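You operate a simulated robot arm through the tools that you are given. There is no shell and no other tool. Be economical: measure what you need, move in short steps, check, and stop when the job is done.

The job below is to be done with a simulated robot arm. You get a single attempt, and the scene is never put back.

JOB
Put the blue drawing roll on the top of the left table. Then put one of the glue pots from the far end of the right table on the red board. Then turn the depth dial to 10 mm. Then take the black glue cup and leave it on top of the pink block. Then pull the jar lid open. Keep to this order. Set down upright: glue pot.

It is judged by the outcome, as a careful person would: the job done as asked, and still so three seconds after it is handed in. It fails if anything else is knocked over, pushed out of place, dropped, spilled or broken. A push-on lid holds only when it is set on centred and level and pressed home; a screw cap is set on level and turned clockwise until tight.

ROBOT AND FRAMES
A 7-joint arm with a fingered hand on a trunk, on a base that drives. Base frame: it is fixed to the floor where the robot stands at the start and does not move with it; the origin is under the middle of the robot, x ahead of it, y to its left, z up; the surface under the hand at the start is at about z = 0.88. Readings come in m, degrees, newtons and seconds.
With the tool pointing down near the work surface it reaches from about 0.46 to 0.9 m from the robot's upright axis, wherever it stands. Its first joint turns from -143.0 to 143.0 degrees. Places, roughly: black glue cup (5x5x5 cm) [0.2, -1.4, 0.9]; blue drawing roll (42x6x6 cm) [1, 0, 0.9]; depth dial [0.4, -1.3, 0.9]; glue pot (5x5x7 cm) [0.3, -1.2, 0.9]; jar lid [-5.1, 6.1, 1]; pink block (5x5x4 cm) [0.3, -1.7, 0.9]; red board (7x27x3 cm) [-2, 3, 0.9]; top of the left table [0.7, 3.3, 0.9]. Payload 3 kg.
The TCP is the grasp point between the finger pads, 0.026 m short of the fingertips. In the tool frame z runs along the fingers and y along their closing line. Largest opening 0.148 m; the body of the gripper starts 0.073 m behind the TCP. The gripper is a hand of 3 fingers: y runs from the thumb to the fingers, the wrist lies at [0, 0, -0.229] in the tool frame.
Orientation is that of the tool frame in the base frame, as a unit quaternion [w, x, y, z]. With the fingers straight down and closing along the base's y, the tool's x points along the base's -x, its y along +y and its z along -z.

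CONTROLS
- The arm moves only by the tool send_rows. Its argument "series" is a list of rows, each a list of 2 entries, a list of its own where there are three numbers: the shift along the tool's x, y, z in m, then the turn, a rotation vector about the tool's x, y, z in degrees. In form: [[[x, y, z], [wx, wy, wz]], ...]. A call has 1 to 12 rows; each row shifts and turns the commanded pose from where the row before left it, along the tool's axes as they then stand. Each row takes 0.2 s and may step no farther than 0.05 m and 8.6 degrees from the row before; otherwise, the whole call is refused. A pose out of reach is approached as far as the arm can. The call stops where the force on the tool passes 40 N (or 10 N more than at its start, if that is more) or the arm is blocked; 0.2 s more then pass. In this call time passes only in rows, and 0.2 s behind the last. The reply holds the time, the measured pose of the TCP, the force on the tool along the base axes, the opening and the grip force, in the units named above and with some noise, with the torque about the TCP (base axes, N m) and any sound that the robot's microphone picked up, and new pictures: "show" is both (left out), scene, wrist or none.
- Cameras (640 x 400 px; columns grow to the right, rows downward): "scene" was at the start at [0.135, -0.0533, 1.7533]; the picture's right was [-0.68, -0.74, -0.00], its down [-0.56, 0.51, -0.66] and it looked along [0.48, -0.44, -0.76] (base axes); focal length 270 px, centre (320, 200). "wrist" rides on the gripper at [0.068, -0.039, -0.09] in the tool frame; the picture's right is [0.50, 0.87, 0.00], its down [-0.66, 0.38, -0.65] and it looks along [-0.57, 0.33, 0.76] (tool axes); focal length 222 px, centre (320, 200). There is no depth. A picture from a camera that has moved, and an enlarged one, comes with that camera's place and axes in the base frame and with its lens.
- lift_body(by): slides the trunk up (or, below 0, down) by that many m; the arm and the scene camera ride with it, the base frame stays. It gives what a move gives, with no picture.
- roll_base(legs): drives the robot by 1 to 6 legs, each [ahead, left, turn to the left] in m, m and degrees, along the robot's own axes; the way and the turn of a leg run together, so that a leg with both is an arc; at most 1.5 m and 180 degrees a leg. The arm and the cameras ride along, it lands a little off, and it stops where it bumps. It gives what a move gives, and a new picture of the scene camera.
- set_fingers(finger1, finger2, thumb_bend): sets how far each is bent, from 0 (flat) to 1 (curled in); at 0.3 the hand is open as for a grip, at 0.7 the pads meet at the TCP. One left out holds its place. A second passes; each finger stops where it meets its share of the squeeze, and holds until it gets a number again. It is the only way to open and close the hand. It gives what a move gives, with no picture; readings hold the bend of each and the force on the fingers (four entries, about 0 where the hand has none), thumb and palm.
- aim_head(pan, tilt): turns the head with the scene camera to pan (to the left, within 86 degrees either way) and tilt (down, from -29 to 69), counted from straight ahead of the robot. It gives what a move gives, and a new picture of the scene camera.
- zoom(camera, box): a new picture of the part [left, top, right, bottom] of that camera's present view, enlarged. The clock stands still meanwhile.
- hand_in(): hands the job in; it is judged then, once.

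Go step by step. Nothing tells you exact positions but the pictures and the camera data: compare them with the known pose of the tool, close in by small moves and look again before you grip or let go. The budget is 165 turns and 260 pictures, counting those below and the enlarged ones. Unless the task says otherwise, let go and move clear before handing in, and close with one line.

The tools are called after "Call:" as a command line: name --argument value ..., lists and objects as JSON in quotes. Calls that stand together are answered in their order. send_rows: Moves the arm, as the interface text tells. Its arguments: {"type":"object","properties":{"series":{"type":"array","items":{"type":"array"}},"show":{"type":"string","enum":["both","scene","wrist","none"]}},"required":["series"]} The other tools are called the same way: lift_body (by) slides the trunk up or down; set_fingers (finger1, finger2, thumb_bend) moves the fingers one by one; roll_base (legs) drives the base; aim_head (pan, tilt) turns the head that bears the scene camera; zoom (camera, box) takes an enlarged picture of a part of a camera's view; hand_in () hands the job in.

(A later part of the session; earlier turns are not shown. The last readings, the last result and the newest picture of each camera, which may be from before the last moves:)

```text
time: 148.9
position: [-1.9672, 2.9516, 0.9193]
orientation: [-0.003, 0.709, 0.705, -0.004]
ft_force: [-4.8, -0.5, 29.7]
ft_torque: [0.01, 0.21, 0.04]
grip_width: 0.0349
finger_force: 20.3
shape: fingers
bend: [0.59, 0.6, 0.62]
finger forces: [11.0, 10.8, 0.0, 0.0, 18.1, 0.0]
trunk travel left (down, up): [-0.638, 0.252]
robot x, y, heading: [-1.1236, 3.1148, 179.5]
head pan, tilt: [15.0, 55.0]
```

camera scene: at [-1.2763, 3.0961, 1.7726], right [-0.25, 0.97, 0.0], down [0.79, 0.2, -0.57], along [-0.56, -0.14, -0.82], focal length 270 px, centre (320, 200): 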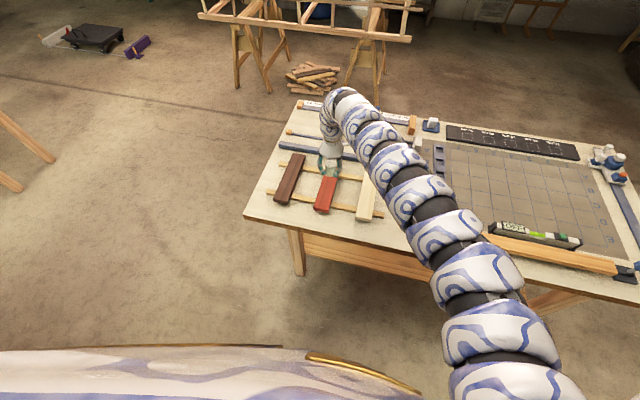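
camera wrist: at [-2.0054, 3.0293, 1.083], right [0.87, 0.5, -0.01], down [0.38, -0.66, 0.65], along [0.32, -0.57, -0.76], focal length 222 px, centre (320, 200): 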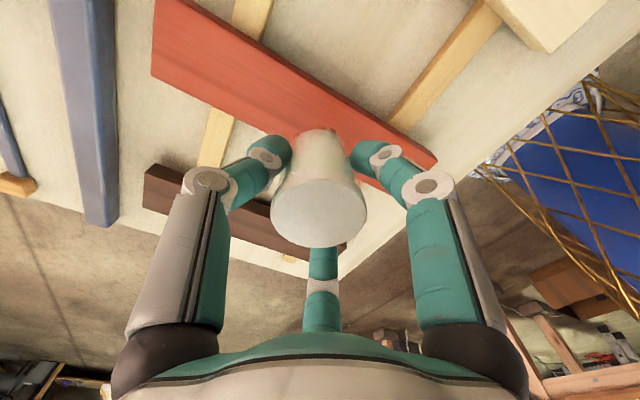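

Contact; relieve by a few mm and release gradually.

Call:
lift_body --by 0.005

Call:
set_fingers --finger1 0.54 --finger2 0.54 --thumb_bend 0.54

Call:
set_fingers --finger1 0.3 --finger2 0.3 --thumb_bend 0.3

Call:
zoom --camera "wrist" --box '[0, 0, 640, 400]'

```text
time: 149.5
position: [-1.9667, 2.9528, 0.92]
orientation: [-0.001, 0.709, 0.705, -0.002]
ft_force: [-1.2, -1.6, 6.9]
ft_torque: [-0.02, 0.09, 0.01]
grip_width: 0.0351
finger_force: 17.1
shape: fingers
bend: [0.59, 0.59, 0.61]
finger forces: [9.4, 9.3, 0.0, 0.0, 15.1, 0.1]
trunk travel left (down, up): [-0.643, 0.247]
robot x, y, heading: [-1.1229, 3.1128, 179.4]
head pan, tilt: [15.0, 55.0]
```

```text
time: 150.5
position: [-1.9674, 2.9519, 0.9207]
orientation: [-0.002, 0.709, 0.705, -0.002]
ft_force: [-0.2, 0.3, 0.5]
ft_torque: [0.03, 0.03, -0.02]
grip_width: 0.0484
finger_force: 0.1
shape: fingers
bend: [0.54, 0.54, 0.54]
finger forces: [0.1, 0.0, 0.1, 0.1, 0.0, 0.0]
trunk travel left (down, up): [-0.643, 0.247]
robot x, y, heading: [-1.1251, 3.1119, 179.3]
head pan, tilt: [15.0, 55.0]
```

```text
time: 151.5
position: [-1.9665, 2.9512, 0.9218]
orientation: [-0.002, 0.708, 0.706, -0.002]
ft_force: [-0.3, -0.4, -0.2]
ft_torque: [-0.01, 0.0, -0.02]
grip_width: 0.1265
finger_force: 0.1
shape: fingers
bend: [0.3, 0.3, 0.3]
finger forces: [0.0, 0.1, 0.0, 0.2, 0.0, 0.0]
trunk travel left (down, up): [-0.643, 0.247]
robot x, y, heading: [-1.1224, 3.1169, 179.5]
head pan, tilt: [15.0, 55.0]
```

```text
1.00 times, centred on (320, 200) of wrist (not enlarged: the box is as wide or as high as the picture)
camera zoom: at [-2.0056, 3.0182, 1.0133], right [0.87, 0.5, -0.01], down [0.38, -0.66, 0.65], along [0.32, -0.57, -0.76], focal length 222 px, centre (320, 200)
```

zoom: 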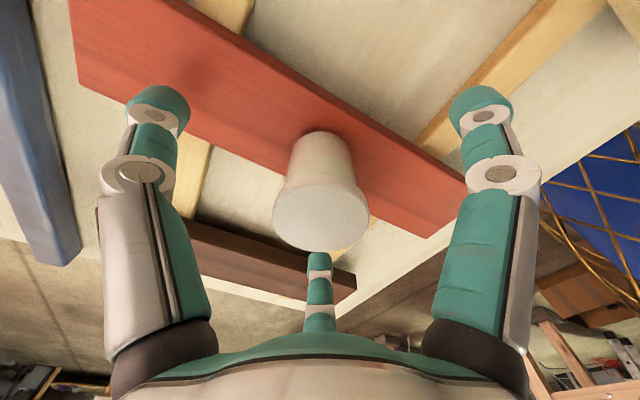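

Pot stands on the red board. Lift away and verify.

Call:
lift_body --by 0.22

Call:
zoom --camera "scene" --box '[240, 80, 440, 240]'

```text
time: 153.8
position: [-1.9685, 2.9511, 1.1421]
orientation: [-0.001, 0.709, 0.706, -0.001]
ft_force: [-0.2, -0.2, 0.7]
ft_torque: [0.01, 0.02, 0.02]
grip_width: 0.1266
finger_force: 0.1
shape: fingers
bend: [0.3, 0.3, 0.3]
finger forces: [0.0, 0.1, 0.0, 0.0, 0.0, 0.0]
trunk travel left (down, up): [-0.863, 0.027]
robot x, y, heading: [-1.1223, 3.1108, 179.4]
head pan, tilt: [15.0, 55.0]
```

```text
2.50 times, centred on (340, 160) of scene
camera zoom: at [-1.2763, 3.0962, 1.9226], right [-0.25, 0.97, 0.0], down [0.79, 0.2, -0.57], along [-0.56, -0.14, -0.82], focal length 674 px, centre (270, 300)
```

zoom: 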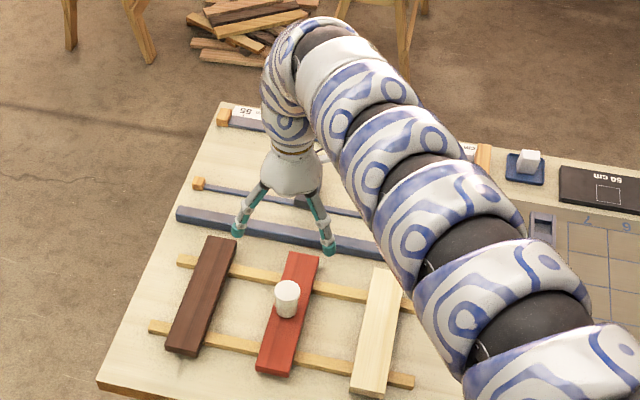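

Pot is upright on the board. Drive back to the right table for the dial.

Call:
roll_base --legs '[[-0.36, 0, 0], [0, 0, -89.5], [-1.49, 0, 0], [-1.49, 0, 0], [-1.49, 0, 0], [0, 0, -90]]'

Call:
aim_head --pan 10 --tilt 40

```text
time: 184.7
position: [0.0678, -1.1907, 1.1404]
orientation: [-0.003, 0.707, -0.707, 0.003]
ft_force: [0.7, -0.3, 0.4]
ft_torque: [0.0, 0.01, 0.0]
grip_width: 0.1268
finger_force: 0.1
shape: fingers
bend: [0.3, 0.3, 0.3]
finger forces: [0.0, 0.0, 0.0, 0.0, 0.0, 0.0]
trunk travel left (down, up): [-0.863, 0.027]
robot x, y, heading: [-0.7746, -1.3573, -0.3]
head pan, tilt: [15.0, 55.0]
camera scene: at [-0.6283, -1.3408, 1.9226], right [0.25, -0.97, 0.0], down [-0.79, -0.21, -0.57], along [0.55, 0.15, -0.82], focal length 270 px, centre (320, 200)
```

scene: 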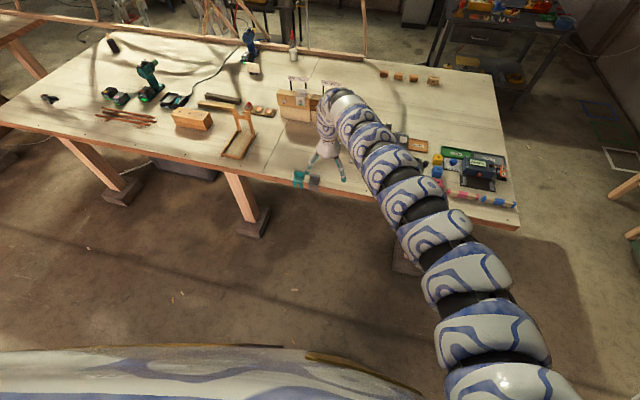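

```text
time: 185.5
position: [0.0662, -1.1909, 1.1404]
orientation: [-0.003, 0.708, -0.706, 0.003]
ft_force: [-0.4, 0.7, 0.4]
ft_torque: [0.02, 0.03, -0.04]
grip_width: 0.1268
finger_force: 0.1
shape: fingers
bend: [0.3, 0.3, 0.3]
finger forces: [0.0, 0.0, 0.1, 0.0, 0.1, 0.0]
trunk travel left (down, up): [-0.863, 0.027]
robot x, y, heading: [-0.7742, -1.359, -0.5]
head pan, tilt: [10.0, 40.0]
camera scene: at [-0.6143, -1.3446, 1.9433], right [0.17, -0.99, 0.0], down [-0.63, -0.11, -0.77], along [0.75, 0.13, -0.64], focal length 270 px, centre (320, 200)
```

scene: 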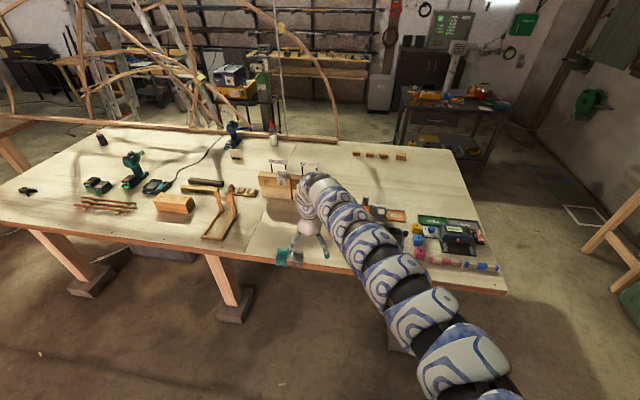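

I'll bring the hand beside the dial so the wrist camera sees its scale.

Call:
roll_base --legs '[[0.28, 0.06, 0.4]]'

Call:
zoom --camera "wrist" --box '[160, 0, 480, 200]'

```text
time: 187.5
position: [0.3459, -1.1281, 1.1393]
orientation: [-0.002, 0.709, -0.705, 0.002]
ft_force: [-0.7, -0.1, 0.1]
ft_torque: [0.02, 0.06, 0.0]
grip_width: 0.1265
finger_force: 0.0
shape: fingers
bend: [0.3, 0.3, 0.3]
finger forces: [0.0, 0.0, 0.0, 0.1, 0.0, 0.1]
trunk travel left (down, up): [-0.863, 0.027]
robot x, y, heading: [-0.4985, -1.301, -0.2]
head pan, tilt: [10.0, 40.0]
camera scene: at [-0.3339, -1.2847, 1.9432], right [0.17, -0.99, 0.0], down [-0.63, -0.11, -0.77], along [0.75, 0.13, -0.64], focal length 270 px, centre (320, 200)
```

scene: 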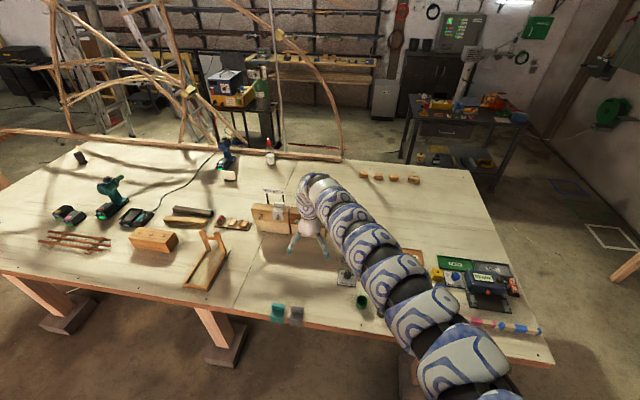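

```text
2.00 times, centred on (320, 100) of wrist
camera zoom: at [0.3857, -1.1961, 1.2325], right [-0.86, -0.51, 0.0], down [-0.39, 0.65, 0.65], along [-0.33, 0.56, -0.76], focal length 444 px, centre (320, 400)
```

zoom: 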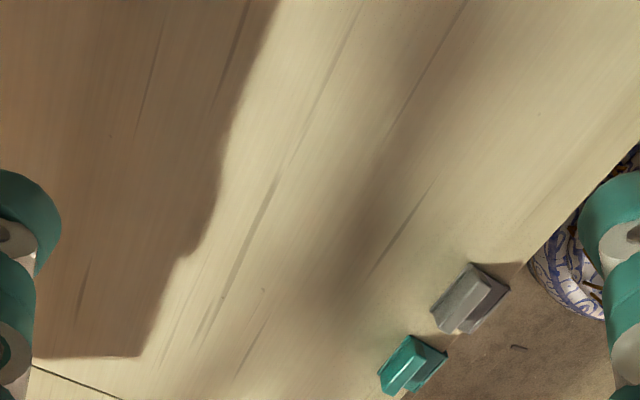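

The wrist camera looks toward +y; move the hand directly above the dial.

Call:
roll_base --legs '[[0.02, -0.165, 0.2]]'

Call:
zoom --camera "wrist" --box '[160, 0, 480, 200]'

```text
time: 188.9
position: [0.3645, -1.2926, 1.1415]
orientation: [-0.002, 0.711, -0.704, 0.002]
ft_force: [-0.1, -1.0, -0.1]
ft_torque: [0.05, -0.02, -0.03]
grip_width: 0.1265
finger_force: 0.1
shape: fingers
bend: [0.3, 0.3, 0.3]
finger forces: [0.0, 0.1, 0.1, 0.0, 0.0, 0.0]
trunk travel left (down, up): [-0.863, 0.027]
robot x, y, heading: [-0.477, -1.4628, -0.1]
head pan, tilt: [10.0, 40.0]
camera scene: at [-0.3155, -1.4511, 1.9433], right [0.17, -0.98, 0.0], down [-0.63, -0.11, -0.77], along [0.75, 0.13, -0.64], focal length 270 px, centre (320, 200)
```

scene: 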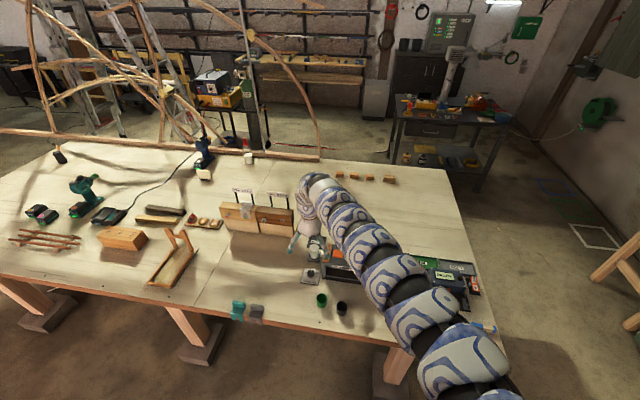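

```text
2.00 times, centred on (320, 100) of wrist
camera zoom: at [0.4044, -1.3601, 1.2332], right [-0.86, -0.51, -0.01], down [-0.39, 0.65, 0.65], along [-0.33, 0.56, -0.76], focal length 444 px, centre (320, 400)
```

zoom: 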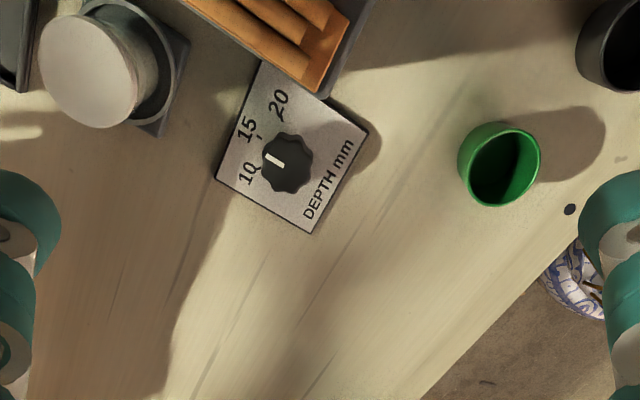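

Call:
zoom --camera "wrist" --box '[260, 20, 356, 120]'

Call:
zoom --camera "scene" --box '[290, 255, 350, 292]'

```text
4.00 times, centred on (308, 70) of wrist
camera zoom: at [0.4044, -1.3601, 1.2332], right [-0.86, -0.51, -0.01], down [-0.39, 0.65, 0.65], along [-0.33, 0.56, -0.76], focal length 888 px, centre (368, 720)
```

zoom: 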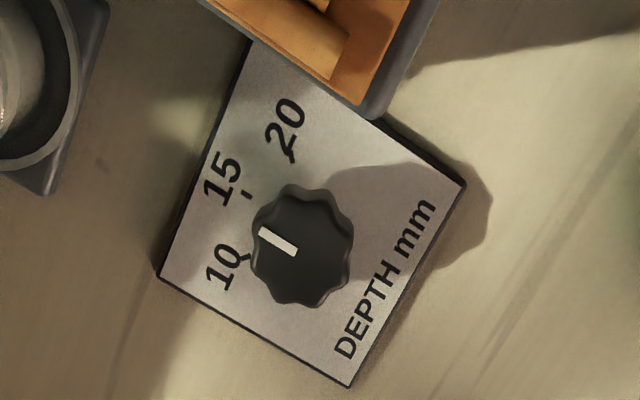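

```text
10.67 times, centred on (320, 274) of scene
camera zoom: at [-0.3155, -1.4511, 1.9433], right [0.17, -0.98, 0.0], down [-0.63, -0.11, -0.77], along [0.75, 0.13, -0.64], focal length 2876 px, centre (320, -584)
```

zoom: 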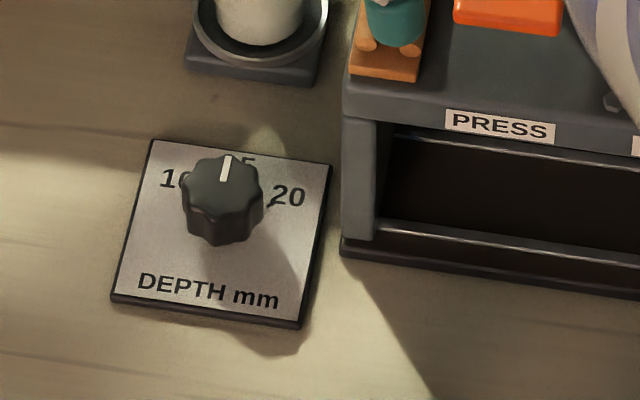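

Dial now reads about 14.6; ticks are 45° apart (10 at left), so it needs ≈+41° CCW. The press is close on the −y side, so I'll use a hand yaw from −70° to −29°. Rotating the hand high up first.

Call:
send_rows --series '[[[0, 0, 0], [0, 0, 8.5]], [[0, 0, 0], [0, 0, 8.5]], [[0, 0, 0], [0, 0, 8.5]], [[0, 0, 0], [0, 0, 8.5]], [[0, 0, 0], [0, 0, 8.5]], [[0, 0, 0], [0, 0, 8.5]], [[0, 0, 0], [0, 0, 8.5]], [[0, 0, 0], [0, 0, 8.5]], [[0, 0, 0], [0, 0, 8.5]], [[0, 0, 0], [0, 0, 8.5]], [[0, 0, 0], [0, 0, 8.5]]]' --show "none"

Call:
send_rows --series '[[[0, 0, 0], [0, 0, 8.5]], [[0, 0, 0], [0, 0, 8.5]], [[0, 0, 0], [0, 0, 8.5]], [[0, 0, 0], [0, 0, 8.5]], [[0, 0, 0], [0, 0, 8.5]], [[0, 0, 0], [0, 0, 8.5]], [[0, 0, 0], [0, 0, 8.5]], [[0, 0, 0], [0, 0, 8.0]]]' --show "both"

```text
time: 191.3
position: [0.3645, -1.2899, 1.1414]
orientation: [0.004, 0.028, 1.0, 0.0]
ft_force: [0.5, 0.3, 0.9]
ft_torque: [0.02, 0.0, 0.02]
grip_width: 0.1267
finger_force: 0.0
shape: fingers
bend: [0.3, 0.3, 0.3]
finger forces: [0.0, 0.1, 0.1, 0.1, 0.1, 0.1]
trunk travel left (down, up): [-0.863, 0.027]
robot x, y, heading: [-0.4786, -1.4614, -0.0]
head pan, tilt: [10.0, 40.0]
```

```text
time: 193.1
position: [0.3653, -1.2912, 1.1402]
orientation: [0.002, 0.578, 0.816, 0.002]
ft_force: [-0.1, -0.4, -0.4]
ft_torque: [-0.02, -0.04, -0.02]
grip_width: 0.1268
finger_force: 0.1
shape: fingers
bend: [0.3, 0.3, 0.3]
finger forces: [0.0, 0.1, 0.0, 0.0, 0.0, 0.0]
trunk travel left (down, up): [-0.863, 0.027]
robot x, y, heading: [-0.4752, -1.4673, -0.1]
head pan, tilt: [10.0, 40.0]
camera scene: at [-0.3158, -1.4492, 1.9433], right [0.17, -0.98, 0.0], down [-0.63, -0.11, -0.77], along [0.75, 0.13, -0.64], focal length 270 px, centre (320, 200)
camera wrist: at [0.3051, -1.2409, 1.2322], right [0.65, 0.76, 0.0], down [0.57, -0.49, 0.66], along [0.5, -0.43, -0.75], focal length 222 px, centre (320, 200)
```

scene: 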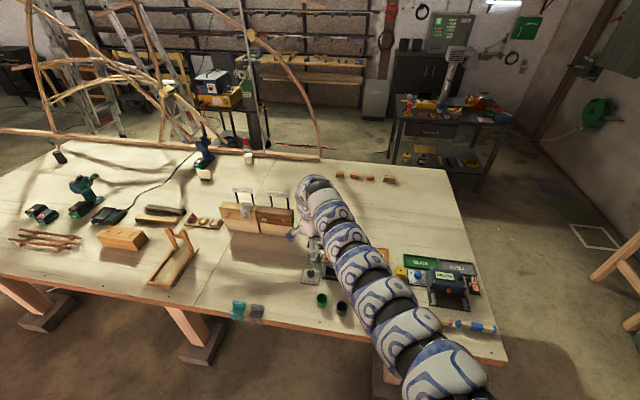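
wrist: 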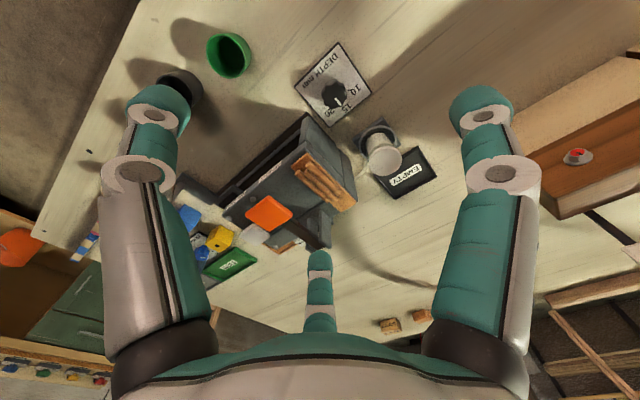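

Reachable, and the wrist camera now sees the dial well. Zoom.

Call:
zoom --camera "wrist" --box '[290, 36, 386, 96]'

Call:
zoom --camera "wrist" --box '[160, 20, 480, 220]'

```text
6.67 times, centred on (338, 66) of wrist
camera zoom: at [0.3051, -1.2409, 1.2322], right [0.65, 0.76, 0.0], down [0.57, -0.49, 0.66], along [0.5, -0.43, -0.75], focal length 1481 px, centre (200, 1093)
```

zoom: 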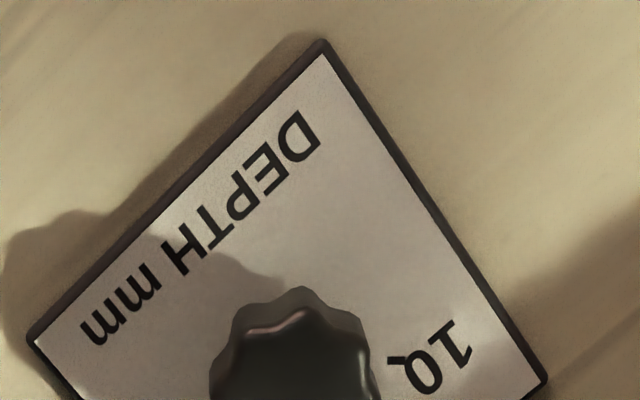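

```text
2.00 times, centred on (320, 120) of wrist
camera zoom: at [0.3051, -1.2409, 1.2322], right [0.65, 0.76, 0.0], down [0.57, -0.49, 0.66], along [0.5, -0.43, -0.75], focal length 444 px, centre (320, 360)
```

zoom: 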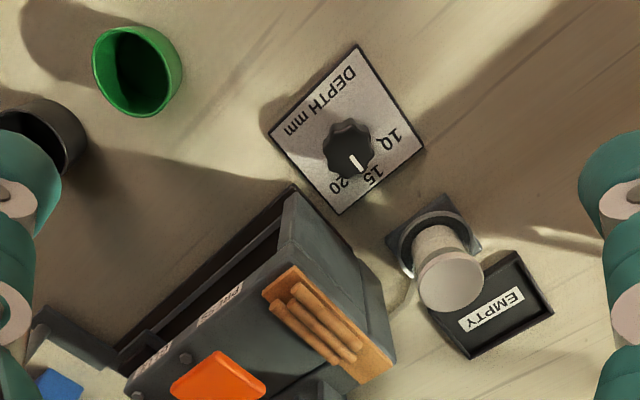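

Dial centre ≈[0.386,-1.287], pointer ≈15−. Centre the hand, pre-bend the fingers and lower partway.

Call:
send_rows --series '[[[-0.0042, 0.0208, 0], [0, 0, 0]]]' --show "none"

Call:
set_fingers --finger1 0.52 --finger2 0.52 --thumb_bend 0.52

Call:
lift_body --by -0.15

Call:
zoom --camera "wrist" --box '[0, 0, 640, 400]'

Call:
zoom --camera "scene" --box '[260, 180, 380, 255]'

```text
time: 193.5
position: [0.3756, -1.2908, 1.1391]
orientation: [0.002, 0.578, 0.816, 0.002]
ft_force: [0.0, 0.4, 0.6]
ft_torque: [0.03, 0.01, 0.02]
grip_width: 0.1268
finger_force: 0.1
shape: fingers
bend: [0.3, 0.3, 0.3]
finger forces: [0.1, 0.0, 0.0, 0.1, 0.0, 0.1]
out of reach, approached as far as the arm can: row 1
trunk travel left (down, up): [-0.863, 0.027]
robot x, y, heading: [-0.4758, -1.4629, -0.1]
head pan, tilt: [10.0, 40.0]
```

```text
time: 194.5
position: [0.3755, -1.2899, 1.1425]
orientation: [0.002, 0.577, 0.817, 0.002]
ft_force: [0.1, 0.2, -0.2]
ft_torque: [0.04, -0.03, -0.01]
grip_width: 0.0559
finger_force: 0.1
shape: fingers
bend: [0.52, 0.52, 0.52]
finger forces: [0.0, 0.1, 0.0, 0.0, 0.1, 0.0]
trunk travel left (down, up): [-0.863, 0.027]
robot x, y, heading: [-0.4786, -1.4612, -0.0]
head pan, tilt: [10.0, 40.0]
```

```text
time: 196.3
position: [0.3754, -1.2895, 0.9927]
orientation: [0.002, 0.577, 0.817, 0.001]
ft_force: [0.0, 0.3, 0.0]
ft_torque: [0.0, 0.01, -0.03]
grip_width: 0.0561
finger_force: 0.0
shape: fingers
bend: [0.52, 0.52, 0.52]
finger forces: [0.0, 0.0, 0.0, 0.0, 0.0, 0.0]
trunk travel left (down, up): [-0.713, 0.177]
robot x, y, heading: [-0.4768, -1.4665, -0.0]
head pan, tilt: [10.0, 40.0]
```

```text
1.00 times, centred on (320, 200) of wrist (not enlarged: the box is as wide or as high as the picture)
camera zoom: at [0.3158, -1.2395, 1.0829], right [0.65, 0.76, 0.0], down [0.57, -0.49, 0.66], along [0.5, -0.42, -0.75], focal length 222 px, centre (320, 200)
```

zoom: 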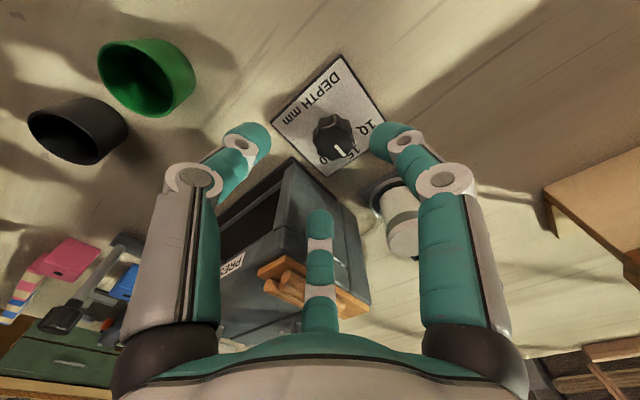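

```text
5.33 times, centred on (320, 218) of scene
camera zoom: at [-0.3159, -1.4492, 1.7934], right [0.17, -0.98, 0.0], down [-0.63, -0.11, -0.77], along [0.75, 0.13, -0.64], focal length 1438 px, centre (320, 107)
```

zoom: 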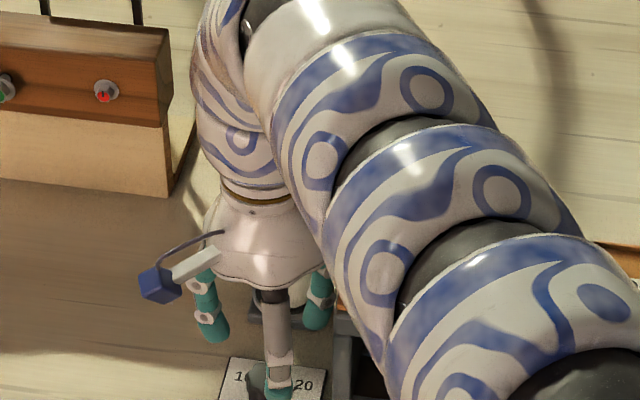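

I'll turn back 7° for more clearance from the press and centre on the knob.

Call:
send_rows --series '[[[-0.0016, 0.0108, 0], [0, 0, 0]], [[0, 0, 0], [0, 0, -7.6]]]' --show "none"

Call:
lift_body --by -0.04

Call:
zoom --camera "wrist" --box '[0, 0, 640, 400]'

```text
time: 196.9
position: [0.3794, -1.2917, 0.993]
orientation: [0.002, 0.521, 0.853, 0.001]
ft_force: [0.2, -0.1, -0.2]
ft_torque: [0.0, -0.01, 0.01]
grip_width: 0.0561
finger_force: 0.1
shape: fingers
bend: [0.52, 0.52, 0.52]
finger forces: [0.1, 0.1, 0.0, 0.2, 0.0, 0.1]
out of reach, approached as far as the arm can: row 1
trunk travel left (down, up): [-0.713, 0.177]
robot x, y, heading: [-0.4793, -1.4651, -0.0]
head pan, tilt: [10.0, 40.0]
```

```text
time: 197.7
position: [0.38, -1.2912, 0.9533]
orientation: [0.003, 0.522, 0.853, 0.001]
ft_force: [0.1, 0.8, -1.2]
ft_torque: [-0.02, 0.02, 0.02]
grip_width: 0.0561
finger_force: 0.1
shape: fingers
bend: [0.52, 0.52, 0.52]
finger forces: [0.0, 0.0, 0.0, 0.1, 0.0, 0.0]
trunk travel left (down, up): [-0.673, 0.217]
robot x, y, heading: [-0.4771, -1.4643, 0.1]
head pan, tilt: [10.0, 40.0]
```

```text
1.00 times, centred on (320, 200) of wrist (not enlarged: the box is as wide or as high as the picture)
camera zoom: at [0.3132, -1.2494, 1.0442], right [0.54, 0.84, 0.0], down [0.63, -0.41, 0.66], along [0.55, -0.36, -0.75], focal length 222 px, centre (320, 200)
```

zoom: 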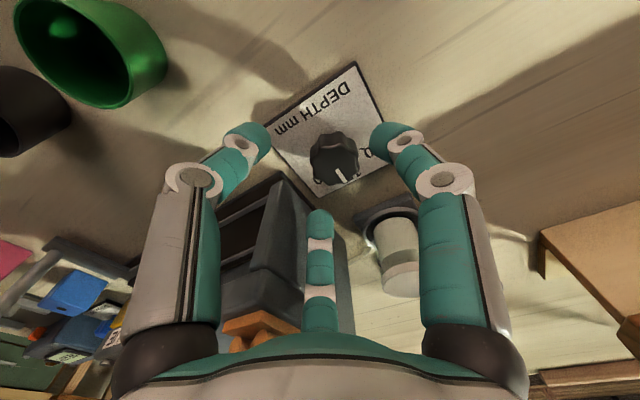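

Arm is at its reach limit; raise slightly, move the base 3 cm closer, re-centre.

Call:
lift_body --by 0.09

Call:
roll_base --legs '[[0.05, 0, 0]]'

Call:
send_rows --series '[[[0.02, -0.036, 0], [0, 0, 0]]]' --show "wrist"

```text
time: 198.9
position: [0.3788, -1.291, 1.0425]
orientation: [0.003, 0.522, 0.853, 0.001]
ft_force: [0.9, -0.5, 0.1]
ft_torque: [0.01, 0.0, -0.02]
grip_width: 0.056
finger_force: 0.1
shape: fingers
bend: [0.52, 0.52, 0.52]
finger forces: [0.0, 0.0, 0.0, 0.0, 0.0, 0.0]
trunk travel left (down, up): [-0.763, 0.127]
robot x, y, heading: [-0.4756, -1.4633, -0.0]
head pan, tilt: [10.0, 40.0]
```

```text
time: 199.9
position: [0.431, -1.291, 1.0409]
orientation: [0.002, 0.522, 0.853, 0.0]
ft_force: [1.2, -0.1, 0.1]
ft_torque: [0.0, 0.05, 0.02]
grip_width: 0.0561
finger_force: 0.0
shape: fingers
bend: [0.52, 0.52, 0.52]
finger forces: [0.1, 0.0, 0.0, 0.1, 0.1, 0.0]
trunk travel left (down, up): [-0.763, 0.127]
robot x, y, heading: [-0.4269, -1.4617, -0.1]
head pan, tilt: [10.0, 40.0]
camera scene: at [-0.2629, -1.4492, 1.8431], right [0.17, -0.98, 0.0], down [-0.63, -0.11, -0.77], along [0.75, 0.13, -0.64], focal length 270 px, centre (320, 200)
```

scene: 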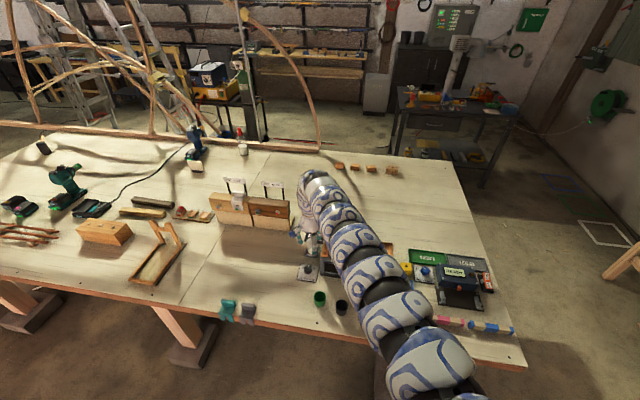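

```text
time: 200.5
position: [0.3751, -1.2579, 1.0416]
orientation: [0.004, 0.509, 0.861, 0.0]
ft_force: [0.2, 0.4, -0.2]
ft_torque: [-0.03, -0.02, -0.02]
grip_width: 0.056
finger_force: 0.1
shape: fingers
bend: [0.52, 0.52, 0.52]
finger forces: [0.0, 0.0, 0.0, 0.0, 0.0, 0.0]
trunk travel left (down, up): [-0.763, 0.127]
robot x, y, heading: [-0.4277, -1.4644, -0.1]
head pan, tilt: [10.0, 40.0]
stopped in row 1: the arm was blocked; the commanded pose is now the measured one
camera wrist: at [0.3089, -1.2174, 1.132], right [0.52, 0.86, 0.0], down [0.64, -0.39, 0.66], along [0.56, -0.34, -0.75], focal length 222 px, centre (320, 200)
```

wrist: 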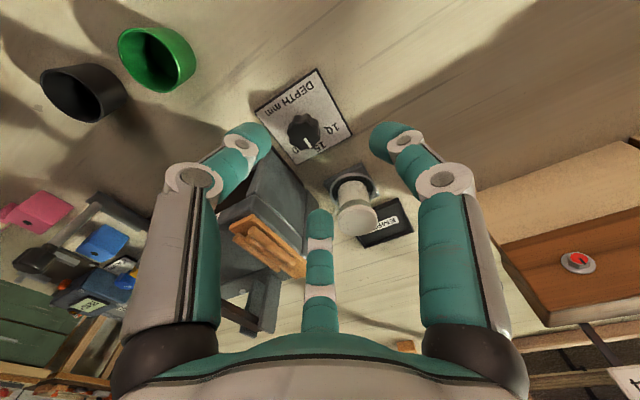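

The arm reported being blocked; look at the scene to see why.

Call:
zoom --camera "scene" --box '[200, 150, 480, 325]'

Call:
aim_head --pan -30 --tilt 60

```text
2.29 times, centred on (340, 238) of scene
camera zoom: at [-0.2659, -1.4495, 1.8434], right [0.17, -0.98, 0.0], down [-0.63, -0.11, -0.77], along [0.75, 0.13, -0.64], focal length 616 px, centre (274, 114)
```

zoom: 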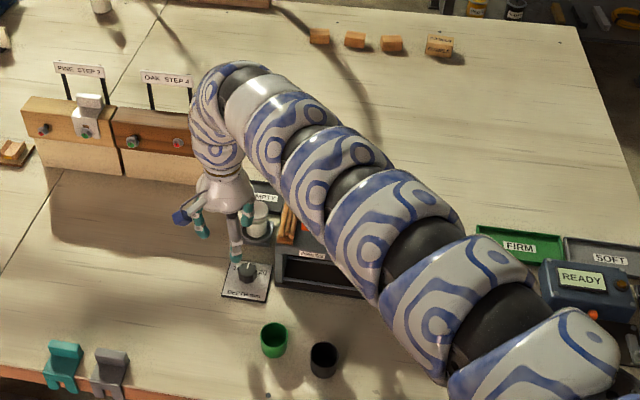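

```text
time: 201.5
position: [0.3753, -1.2567, 1.0396]
orientation: [0.004, 0.509, 0.861, -0.001]
ft_force: [-0.4, -0.6, -0.2]
ft_torque: [0.02, 0.01, 0.01]
grip_width: 0.0559
finger_force: 0.0
shape: fingers
bend: [0.52, 0.52, 0.52]
finger forces: [0.0, 0.1, 0.0, 0.0, 0.0, 0.0]
trunk travel left (down, up): [-0.763, 0.127]
robot x, y, heading: [-0.4256, -1.4633, -0.1]
head pan, tilt: [-30.0, 60.0]
camera scene: at [-0.2912, -1.4971, 1.8166], right [-0.5, -0.87, 0.0], down [-0.75, 0.43, -0.5], along [0.43, -0.25, -0.87], focal length 270 px, centre (320, 200)
```

scene: 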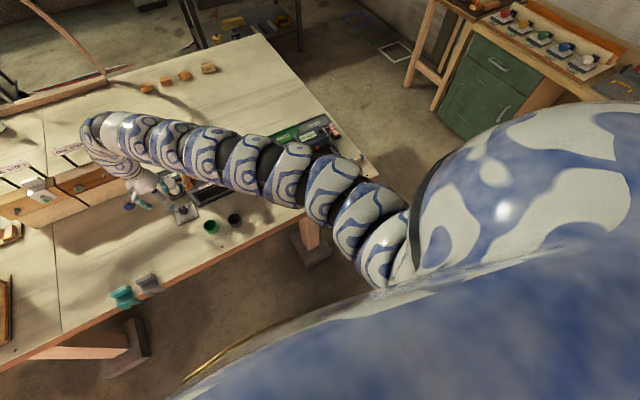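

No visible disturbance; likely an arm-configuration jump. Re-centre in small rows.

Call:
send_rows --series '[[[-0.008, -0.0012, 0], [0, 0, 0]], [[-0.008, -0.0012, 0], [0, 0, 0]], [[-0.008, -0.0012, 0], [0, 0, 0]], [[-0.0076, -0.0012, 0], [0, 0, 0]]]' --show "wrist"

```text
time: 202.5
position: [0.3876, -1.2875, 1.0405]
orientation: [0.004, 0.509, 0.861, -0.001]
ft_force: [-0.4, -0.4, 0.0]
ft_torque: [-0.01, -0.01, -0.03]
grip_width: 0.0559
finger_force: 0.0
shape: fingers
bend: [0.52, 0.52, 0.52]
finger forces: [0.0, 0.0, 0.0, 0.1, 0.0, 0.0]
trunk travel left (down, up): [-0.763, 0.127]
robot x, y, heading: [-0.4245, -1.4641, 0.3]
head pan, tilt: [-30.0, 60.0]
camera wrist: at [0.3205, -1.2476, 1.1319], right [0.52, 0.86, 0.0], down [0.64, -0.39, 0.66], along [0.56, -0.34, -0.75], focal length 222 px, centre (320, 200)
```

wrist: 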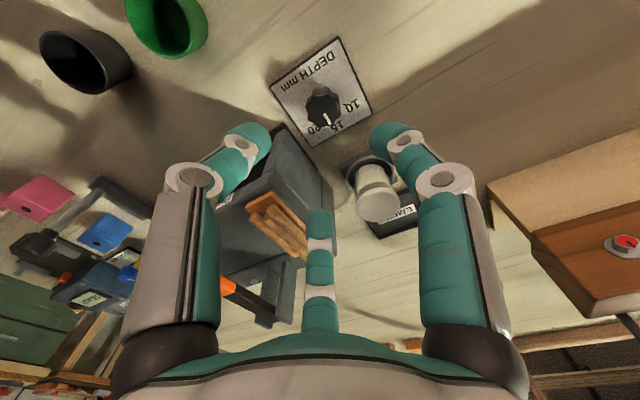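

Lower a bit for a closer check of alignment.

Call:
lift_body --by -0.07

Call:
zoom --camera "wrist" --box '[200, 20, 440, 220]'

```text
time: 203.6
position: [0.3871, -1.2855, 0.9705]
orientation: [0.005, 0.509, 0.861, -0.001]
ft_force: [0.0, 0.3, 0.3]
ft_torque: [0.0, 0.0, -0.02]
grip_width: 0.0558
finger_force: 0.0
shape: fingers
bend: [0.52, 0.52, 0.52]
finger forces: [0.0, 0.0, 0.0, 0.0, 0.0, 0.0]
trunk travel left (down, up): [-0.693, 0.197]
robot x, y, heading: [-0.427, -1.4638, 0.1]
head pan, tilt: [-30.0, 60.0]
```

```text
2.00 times, centred on (320, 120) of wrist
camera zoom: at [0.3203, -1.2472, 1.0621], right [0.52, 0.86, 0.0], down [0.64, -0.39, 0.66], along [0.56, -0.34, -0.75], focal length 444 px, centre (320, 360)
```

zoom: 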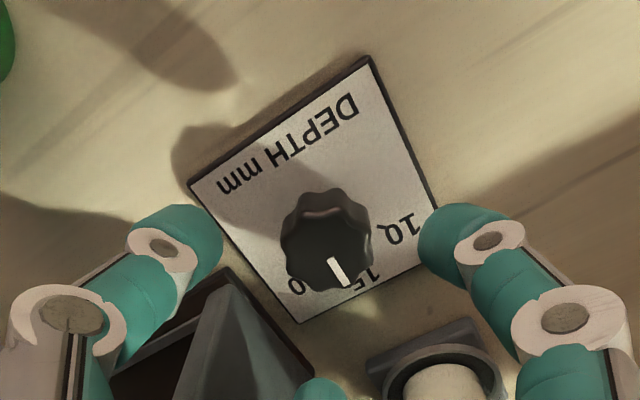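

Aligned within ~2 mm. Continue down.

Call:
lift_body --by -0.04

Call:
zoom --camera "wrist" --box '[160, 60, 480, 260]'

```text
time: 204.4
position: [0.3875, -1.2864, 0.9312]
orientation: [0.004, 0.509, 0.861, -0.001]
ft_force: [0.2, -0.3, 0.6]
ft_torque: [-0.01, 0.0, -0.01]
grip_width: 0.0558
finger_force: 0.1
shape: fingers
bend: [0.52, 0.52, 0.52]
finger forces: [0.1, 0.0, 0.1, 0.0, 0.0, 0.0]
trunk travel left (down, up): [-0.653, 0.237]
robot x, y, heading: [-0.4223, -1.4625, 0.3]
head pan, tilt: [-30.0, 60.0]
```

```text
2.00 times, centred on (320, 160) of wrist
camera zoom: at [0.3202, -1.2471, 1.0221], right [0.52, 0.86, 0.0], down [0.64, -0.39, 0.66], along [0.56, -0.34, -0.75], focal length 444 px, centre (320, 280)
```

zoom: 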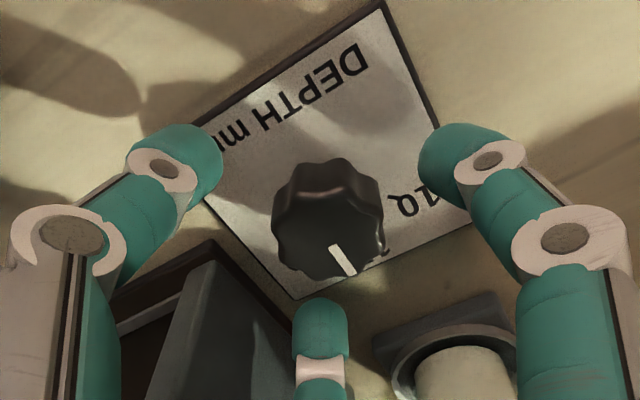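

Centred around the knob. Down 1.4 cm, then close gently.

Call:
lift_body --by -0.014

Call:
set_fingers --finger1 0.64 --finger2 0.64 --thumb_bend 0.64

Call:
zoom --camera "wrist" --box '[160, 60, 480, 260]'

```text
time: 205.1
position: [0.3874, -1.2879, 0.9184]
orientation: [0.004, 0.509, 0.861, 0.0]
ft_force: [-0.2, 0.2, 17.5]
ft_torque: [0.22, 0.32, 0.0]
grip_width: 0.0556
finger_force: 9.0
shape: fingers
bend: [0.52, 0.52, 0.52]
finger forces: [9.7, 0.0, 0.0, 0.1, 8.4, 0.1]
trunk travel left (down, up): [-0.639, 0.251]
robot x, y, heading: [-0.4248, -1.4663, -0.1]
head pan, tilt: [-30.0, 60.0]
```

```text
time: 206.1
position: [0.3865, -1.2866, 0.9181]
orientation: [0.005, 0.509, 0.861, 0.0]
ft_force: [-1.9, 4.4, 6.6]
ft_torque: [0.31, 0.03, 0.0]
grip_width: 0.0236
finger_force: 6.4
shape: fingers
bend: [0.61, 0.62, 0.63]
finger forces: [11.8, 0.9, 0.0, 0.1, 1.6, 0.1]
trunk travel left (down, up): [-0.639, 0.251]
robot x, y, heading: [-0.4268, -1.4707, 0.6]
head pan, tilt: [-30.0, 60.0]
```

```text
2.00 times, centred on (320, 160) of wrist
camera zoom: at [0.3198, -1.2468, 1.0083], right [0.52, 0.86, 0.0], down [0.64, -0.39, 0.66], along [0.56, -0.34, -0.75], focal length 444 px, centre (320, 280)
```

zoom: 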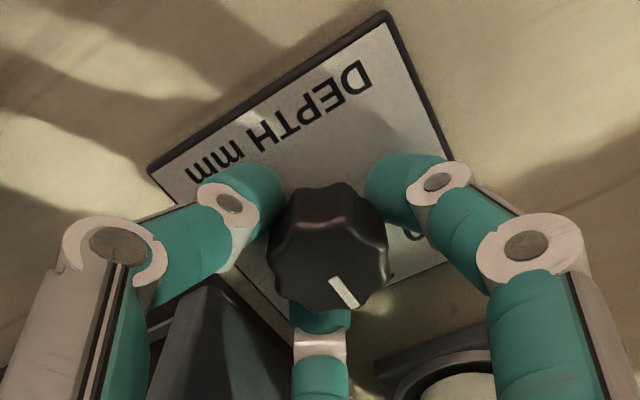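

Tips are touching the plate; raise 3 mm and close a bit more for an even grip.

Call:
lift_body --by 0.003

Call:
set_fingers --finger1 0.67 --finger2 0.67 --thumb_bend 0.67

Call:
zoom --camera "wrist" --box '[160, 60, 480, 260]'

```text
time: 206.6
position: [0.3883, -1.2878, 0.9189]
orientation: [0.003, 0.509, 0.86, -0.002]
ft_force: [-1.5, 0.7, -5.1]
ft_torque: [-0.03, 0.06, -0.01]
grip_width: 0.0249
finger_force: 3.5
shape: fingers
bend: [0.6, 0.63, 0.63]
finger forces: [3.6, 0.9, 0.1, 0.0, 1.9, 0.0]
trunk travel left (down, up): [-0.642, 0.248]
robot x, y, heading: [-0.4278, -1.4649, 0.1]
head pan, tilt: [-30.0, 60.0]
```

```text
time: 207.6
position: [0.3875, -1.2877, 0.9198]
orientation: [0.003, 0.51, 0.86, -0.001]
ft_force: [-2.5, -0.4, -7.7]
ft_torque: [-0.05, 0.07, 0.0]
grip_width: 0.0245
finger_force: 7.3
shape: fingers
bend: [0.61, 0.63, 0.64]
finger forces: [5.9, 3.1, 0.0, 0.0, 5.9, 0.0]
trunk travel left (down, up): [-0.642, 0.248]
robot x, y, heading: [-0.4269, -1.4686, -0.2]
head pan, tilt: [-30.0, 60.0]
```

```text
2.00 times, centred on (320, 160) of wrist
camera zoom: at [0.3206, -1.2472, 1.0106], right [0.52, 0.86, 0.0], down [0.64, -0.39, 0.66], along [0.56, -0.34, -0.75], focal length 444 px, centre (320, 280)
```

zoom: 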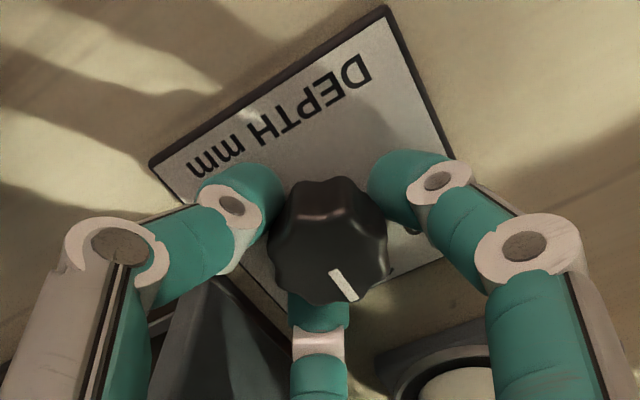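

All three fingers hold the knob. Turn CCW in small steps and check.

Call:
send_rows --series '[[[0, 0, 0.001], [0, 0, -5]], [[0, 0, 0], [0, 0, -5]], [[0, 0, 0], [0, 0, -5]], [[0, 0, 0], [0, 0, -5]]]' --show "none"

Call:
zoom --camera "wrist" --box '[160, 60, 480, 260]'

```text
time: 208.6
position: [0.3883, -1.2872, 0.9188]
orientation: [0.004, 0.353, 0.936, -0.002]
ft_force: [0.8, 0.3, -3.0]
ft_torque: [-0.07, -0.07, 0.01]
grip_width: 0.024
finger_force: 6.9
shape: fingers
bend: [0.61, 0.63, 0.64]
finger forces: [5.2, 4.2, 0.0, 0.0, 4.5, 0.1]
trunk travel left (down, up): [-0.642, 0.248]
robot x, y, heading: [-0.4256, -1.4635, 0.4]
head pan, tilt: [-30.0, 60.0]
```

```text
2.00 times, centred on (320, 160) of wrist
camera zoom: at [0.3108, -1.2725, 1.0097], right [0.19, 0.98, 0.0], down [0.74, -0.14, 0.66], along [0.65, -0.13, -0.75], focal length 444 px, centre (320, 280)
```

zoom: 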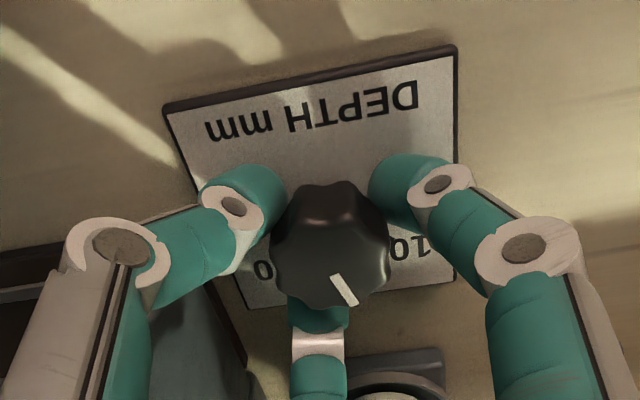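

The knob turns with the hand. Continue 19° more.

Call:
send_rows --series '[[[0, 0, 0], [0, 0, -5]], [[0, 0, 0], [0, 0, -5]], [[0, 0, 0], [0, 0, -5]], [[0, 0, 0], [0, 0, -4]]]' --show "none"

Call:
zoom --camera "wrist" --box '[160, 60, 480, 260]'

```text
time: 209.6
position: [0.386, -1.2873, 0.9182]
orientation: [0.003, 0.192, 0.981, -0.002]
ft_force: [1.9, 0.3, -3.1]
ft_torque: [0.0, -0.07, -0.02]
grip_width: 0.0236
finger_force: 6.9
shape: fingers
bend: [0.61, 0.62, 0.64]
finger forces: [4.8, 4.5, 0.0, 0.0, 4.2, 0.0]
trunk travel left (down, up): [-0.642, 0.248]
robot x, y, heading: [-0.4297, -1.4632, 0.3]
head pan, tilt: [-30.0, 60.0]
```

```text
2.00 times, centred on (320, 160) of wrist
camera zoom: at [0.3102, -1.2981, 1.0098], right [-0.14, 0.99, -0.01], down [0.75, 0.11, 0.66], along [0.65, 0.09, -0.75], focal length 444 px, centre (320, 280)
```

zoom: 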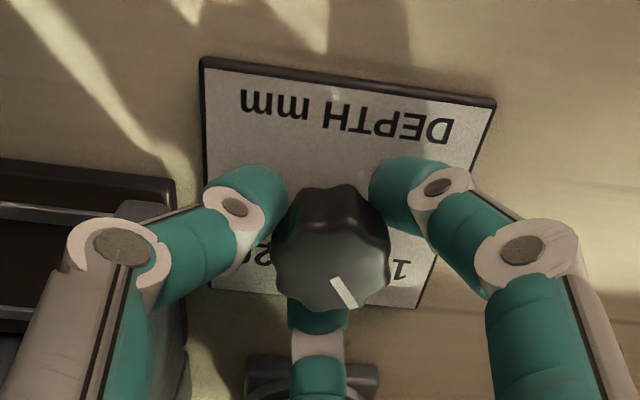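

Release and lift to read the dial accurately.

Call:
set_fingers --finger1 0.52 --finger2 0.52 --thumb_bend 0.52

Call:
lift_body --by 0.16

Call:
zoom --camera "wrist" --box '[240, 20, 400, 120]'

Call:
aim_head --pan 10 --tilt 60

```text
time: 210.6
position: [0.3868, -1.2872, 0.9192]
orientation: [0.004, 0.191, 0.982, -0.002]
ft_force: [-0.3, 0.2, 5.9]
ft_torque: [0.21, 0.16, 0.02]
grip_width: 0.0542
finger_force: 3.1
shape: fingers
bend: [0.53, 0.52, 0.52]
finger forces: [6.1, 0.0, 0.0, 0.0, 0.1, 0.0]
trunk travel left (down, up): [-0.642, 0.248]
robot x, y, heading: [-0.4292, -1.4609, 0.1]
head pan, tilt: [-30.0, 60.0]
```

```text
time: 212.4
position: [0.3871, -1.288, 1.0783]
orientation: [0.003, 0.192, 0.981, -0.002]
ft_force: [-0.1, 0.0, 0.0]
ft_torque: [0.0, -0.02, 0.02]
grip_width: 0.055
finger_force: 0.1
shape: fingers
bend: [0.52, 0.52, 0.52]
finger forces: [0.0, 0.0, 0.0, 0.1, 0.0, 0.0]
trunk travel left (down, up): [-0.802, 0.088]
robot x, y, heading: [-0.431, -1.4611, 0.2]
head pan, tilt: [-30.0, 60.0]
```

```text
4.00 times, centred on (320, 70) of wrist
camera zoom: at [0.31, -1.2981, 1.1698], right [-0.14, 0.99, -0.01], down [0.75, 0.11, 0.66], along [0.65, 0.09, -0.75], focal length 888 px, centre (320, 720)
```

zoom: 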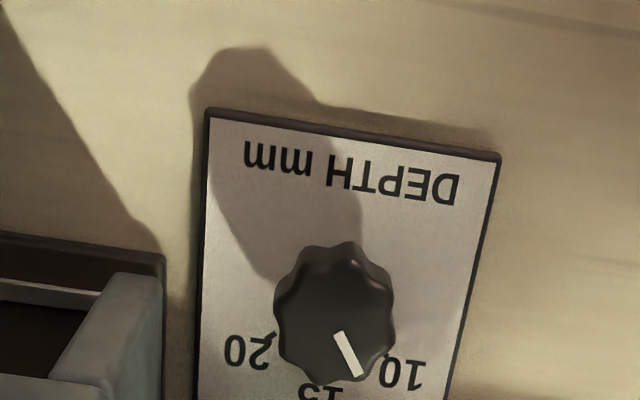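

```text
time: 213.5
position: [0.3874, -1.2872, 1.0783]
orientation: [0.005, 0.191, 0.982, -0.002]
ft_force: [0.7, -0.2, -0.4]
ft_torque: [-0.02, 0.01, -0.03]
grip_width: 0.0552
finger_force: 0.1
shape: fingers
bend: [0.52, 0.52, 0.52]
finger forces: [0.1, 0.0, 0.1, 0.0, 0.0, 0.1]
trunk travel left (down, up): [-0.802, 0.088]
robot x, y, heading: [-0.4258, -1.4638, 0.4]
head pan, tilt: [10.0, 60.0]
camera scene: at [-0.2834, -1.4523, 1.8556], right [0.17, -0.98, 0.0], down [-0.85, -0.15, -0.5], along [0.49, 0.09, -0.87], focal length 270 px, centre (320, 200)
```

scene: 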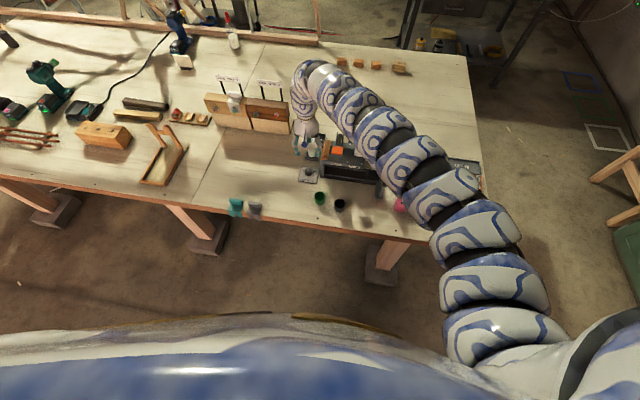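

Call:
zoom --camera "scene" --box '[288, 155, 336, 190]'

Call:
zoom --camera "wrist" --box '[270, 40, 370, 140]'

```text
11.43 times, centred on (312, 172) of scene
camera zoom: at [-0.2834, -1.4523, 1.8556], right [0.17, -0.98, 0.0], down [-0.85, -0.15, -0.5], along [0.49, 0.09, -0.87], focal length 3081 px, centre (411, 514)
```

zoom: 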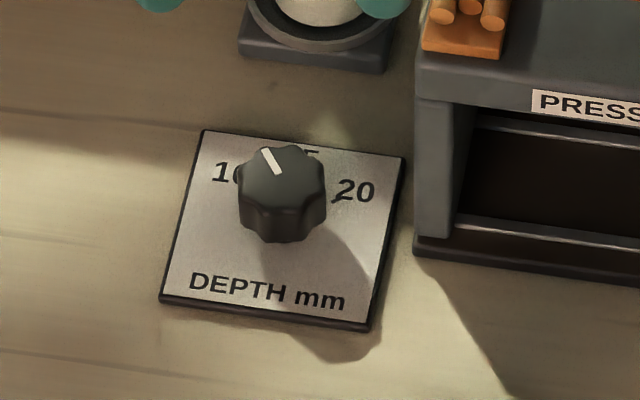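

```text
4.00 times, centred on (320, 90) of wrist
camera zoom: at [0.3098, -1.298, 1.17], right [-0.14, 0.99, -0.01], down [0.75, 0.11, 0.66], along [0.65, 0.09, -0.75], focal length 888 px, centre (320, 640)
```

zoom: 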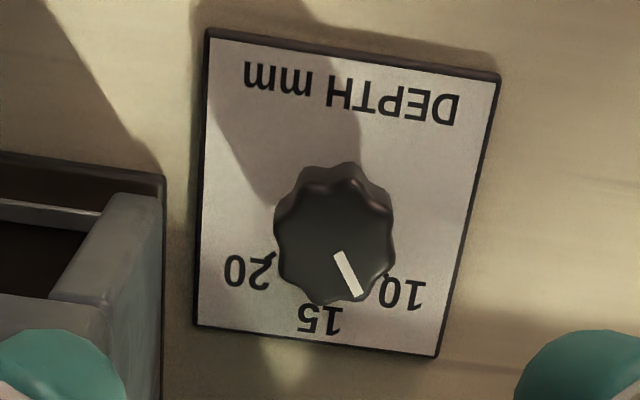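

Pointer is at about −35°, so it needs ~11° more. Rotate the hand back 25°, regrip.

Call:
send_rows --series '[[[0, 0, 0], [0, 0, 8.4]], [[0, 0, 0], [0, 0, 8.4]], [[0, 0, 0], [0, 0, 8.2]]]' --show "none"

Call:
lift_body --by -0.145

Call:
zoom --camera "wrist" --box '[160, 60, 480, 260]'

```text
time: 214.3
position: [0.3871, -1.2864, 1.0788]
orientation: [0.004, 0.401, 0.916, -0.001]
ft_force: [0.8, 0.3, 0.4]
ft_torque: [-0.03, -0.01, 0.0]
grip_width: 0.0552
finger_force: 0.0
shape: fingers
bend: [0.52, 0.52, 0.52]
finger forces: [0.0, 0.0, 0.0, 0.0, 0.0, 0.0]
trunk travel left (down, up): [-0.802, 0.088]
robot x, y, heading: [-0.4277, -1.4632, 0.3]
head pan, tilt: [10.0, 60.0]
```

```text
time: 216.0
position: [0.3863, -1.2869, 0.9335]
orientation: [0.005, 0.401, 0.916, -0.001]
ft_force: [-0.1, -1.0, 0.4]
ft_torque: [0.01, -0.05, 0.01]
grip_width: 0.0549
finger_force: 0.1
shape: fingers
bend: [0.52, 0.52, 0.52]
finger forces: [0.1, 0.1, 0.0, 0.1, 0.1, 0.0]
trunk travel left (down, up): [-0.657, 0.233]
robot x, y, heading: [-0.4307, -1.4666, 0.2]
head pan, tilt: [10.0, 60.0]
```

```text
2.00 times, centred on (320, 160) of wrist
camera zoom: at [0.3123, -1.2644, 1.025], right [0.29, 0.96, 0.0], down [0.72, -0.22, 0.66], along [0.63, -0.2, -0.75], focal length 444 px, centre (320, 280)
```

zoom: 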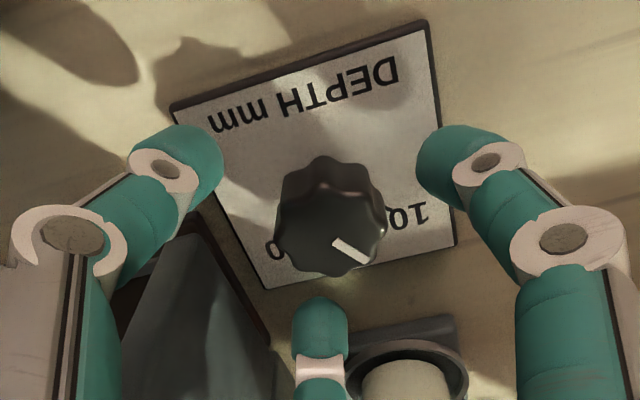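

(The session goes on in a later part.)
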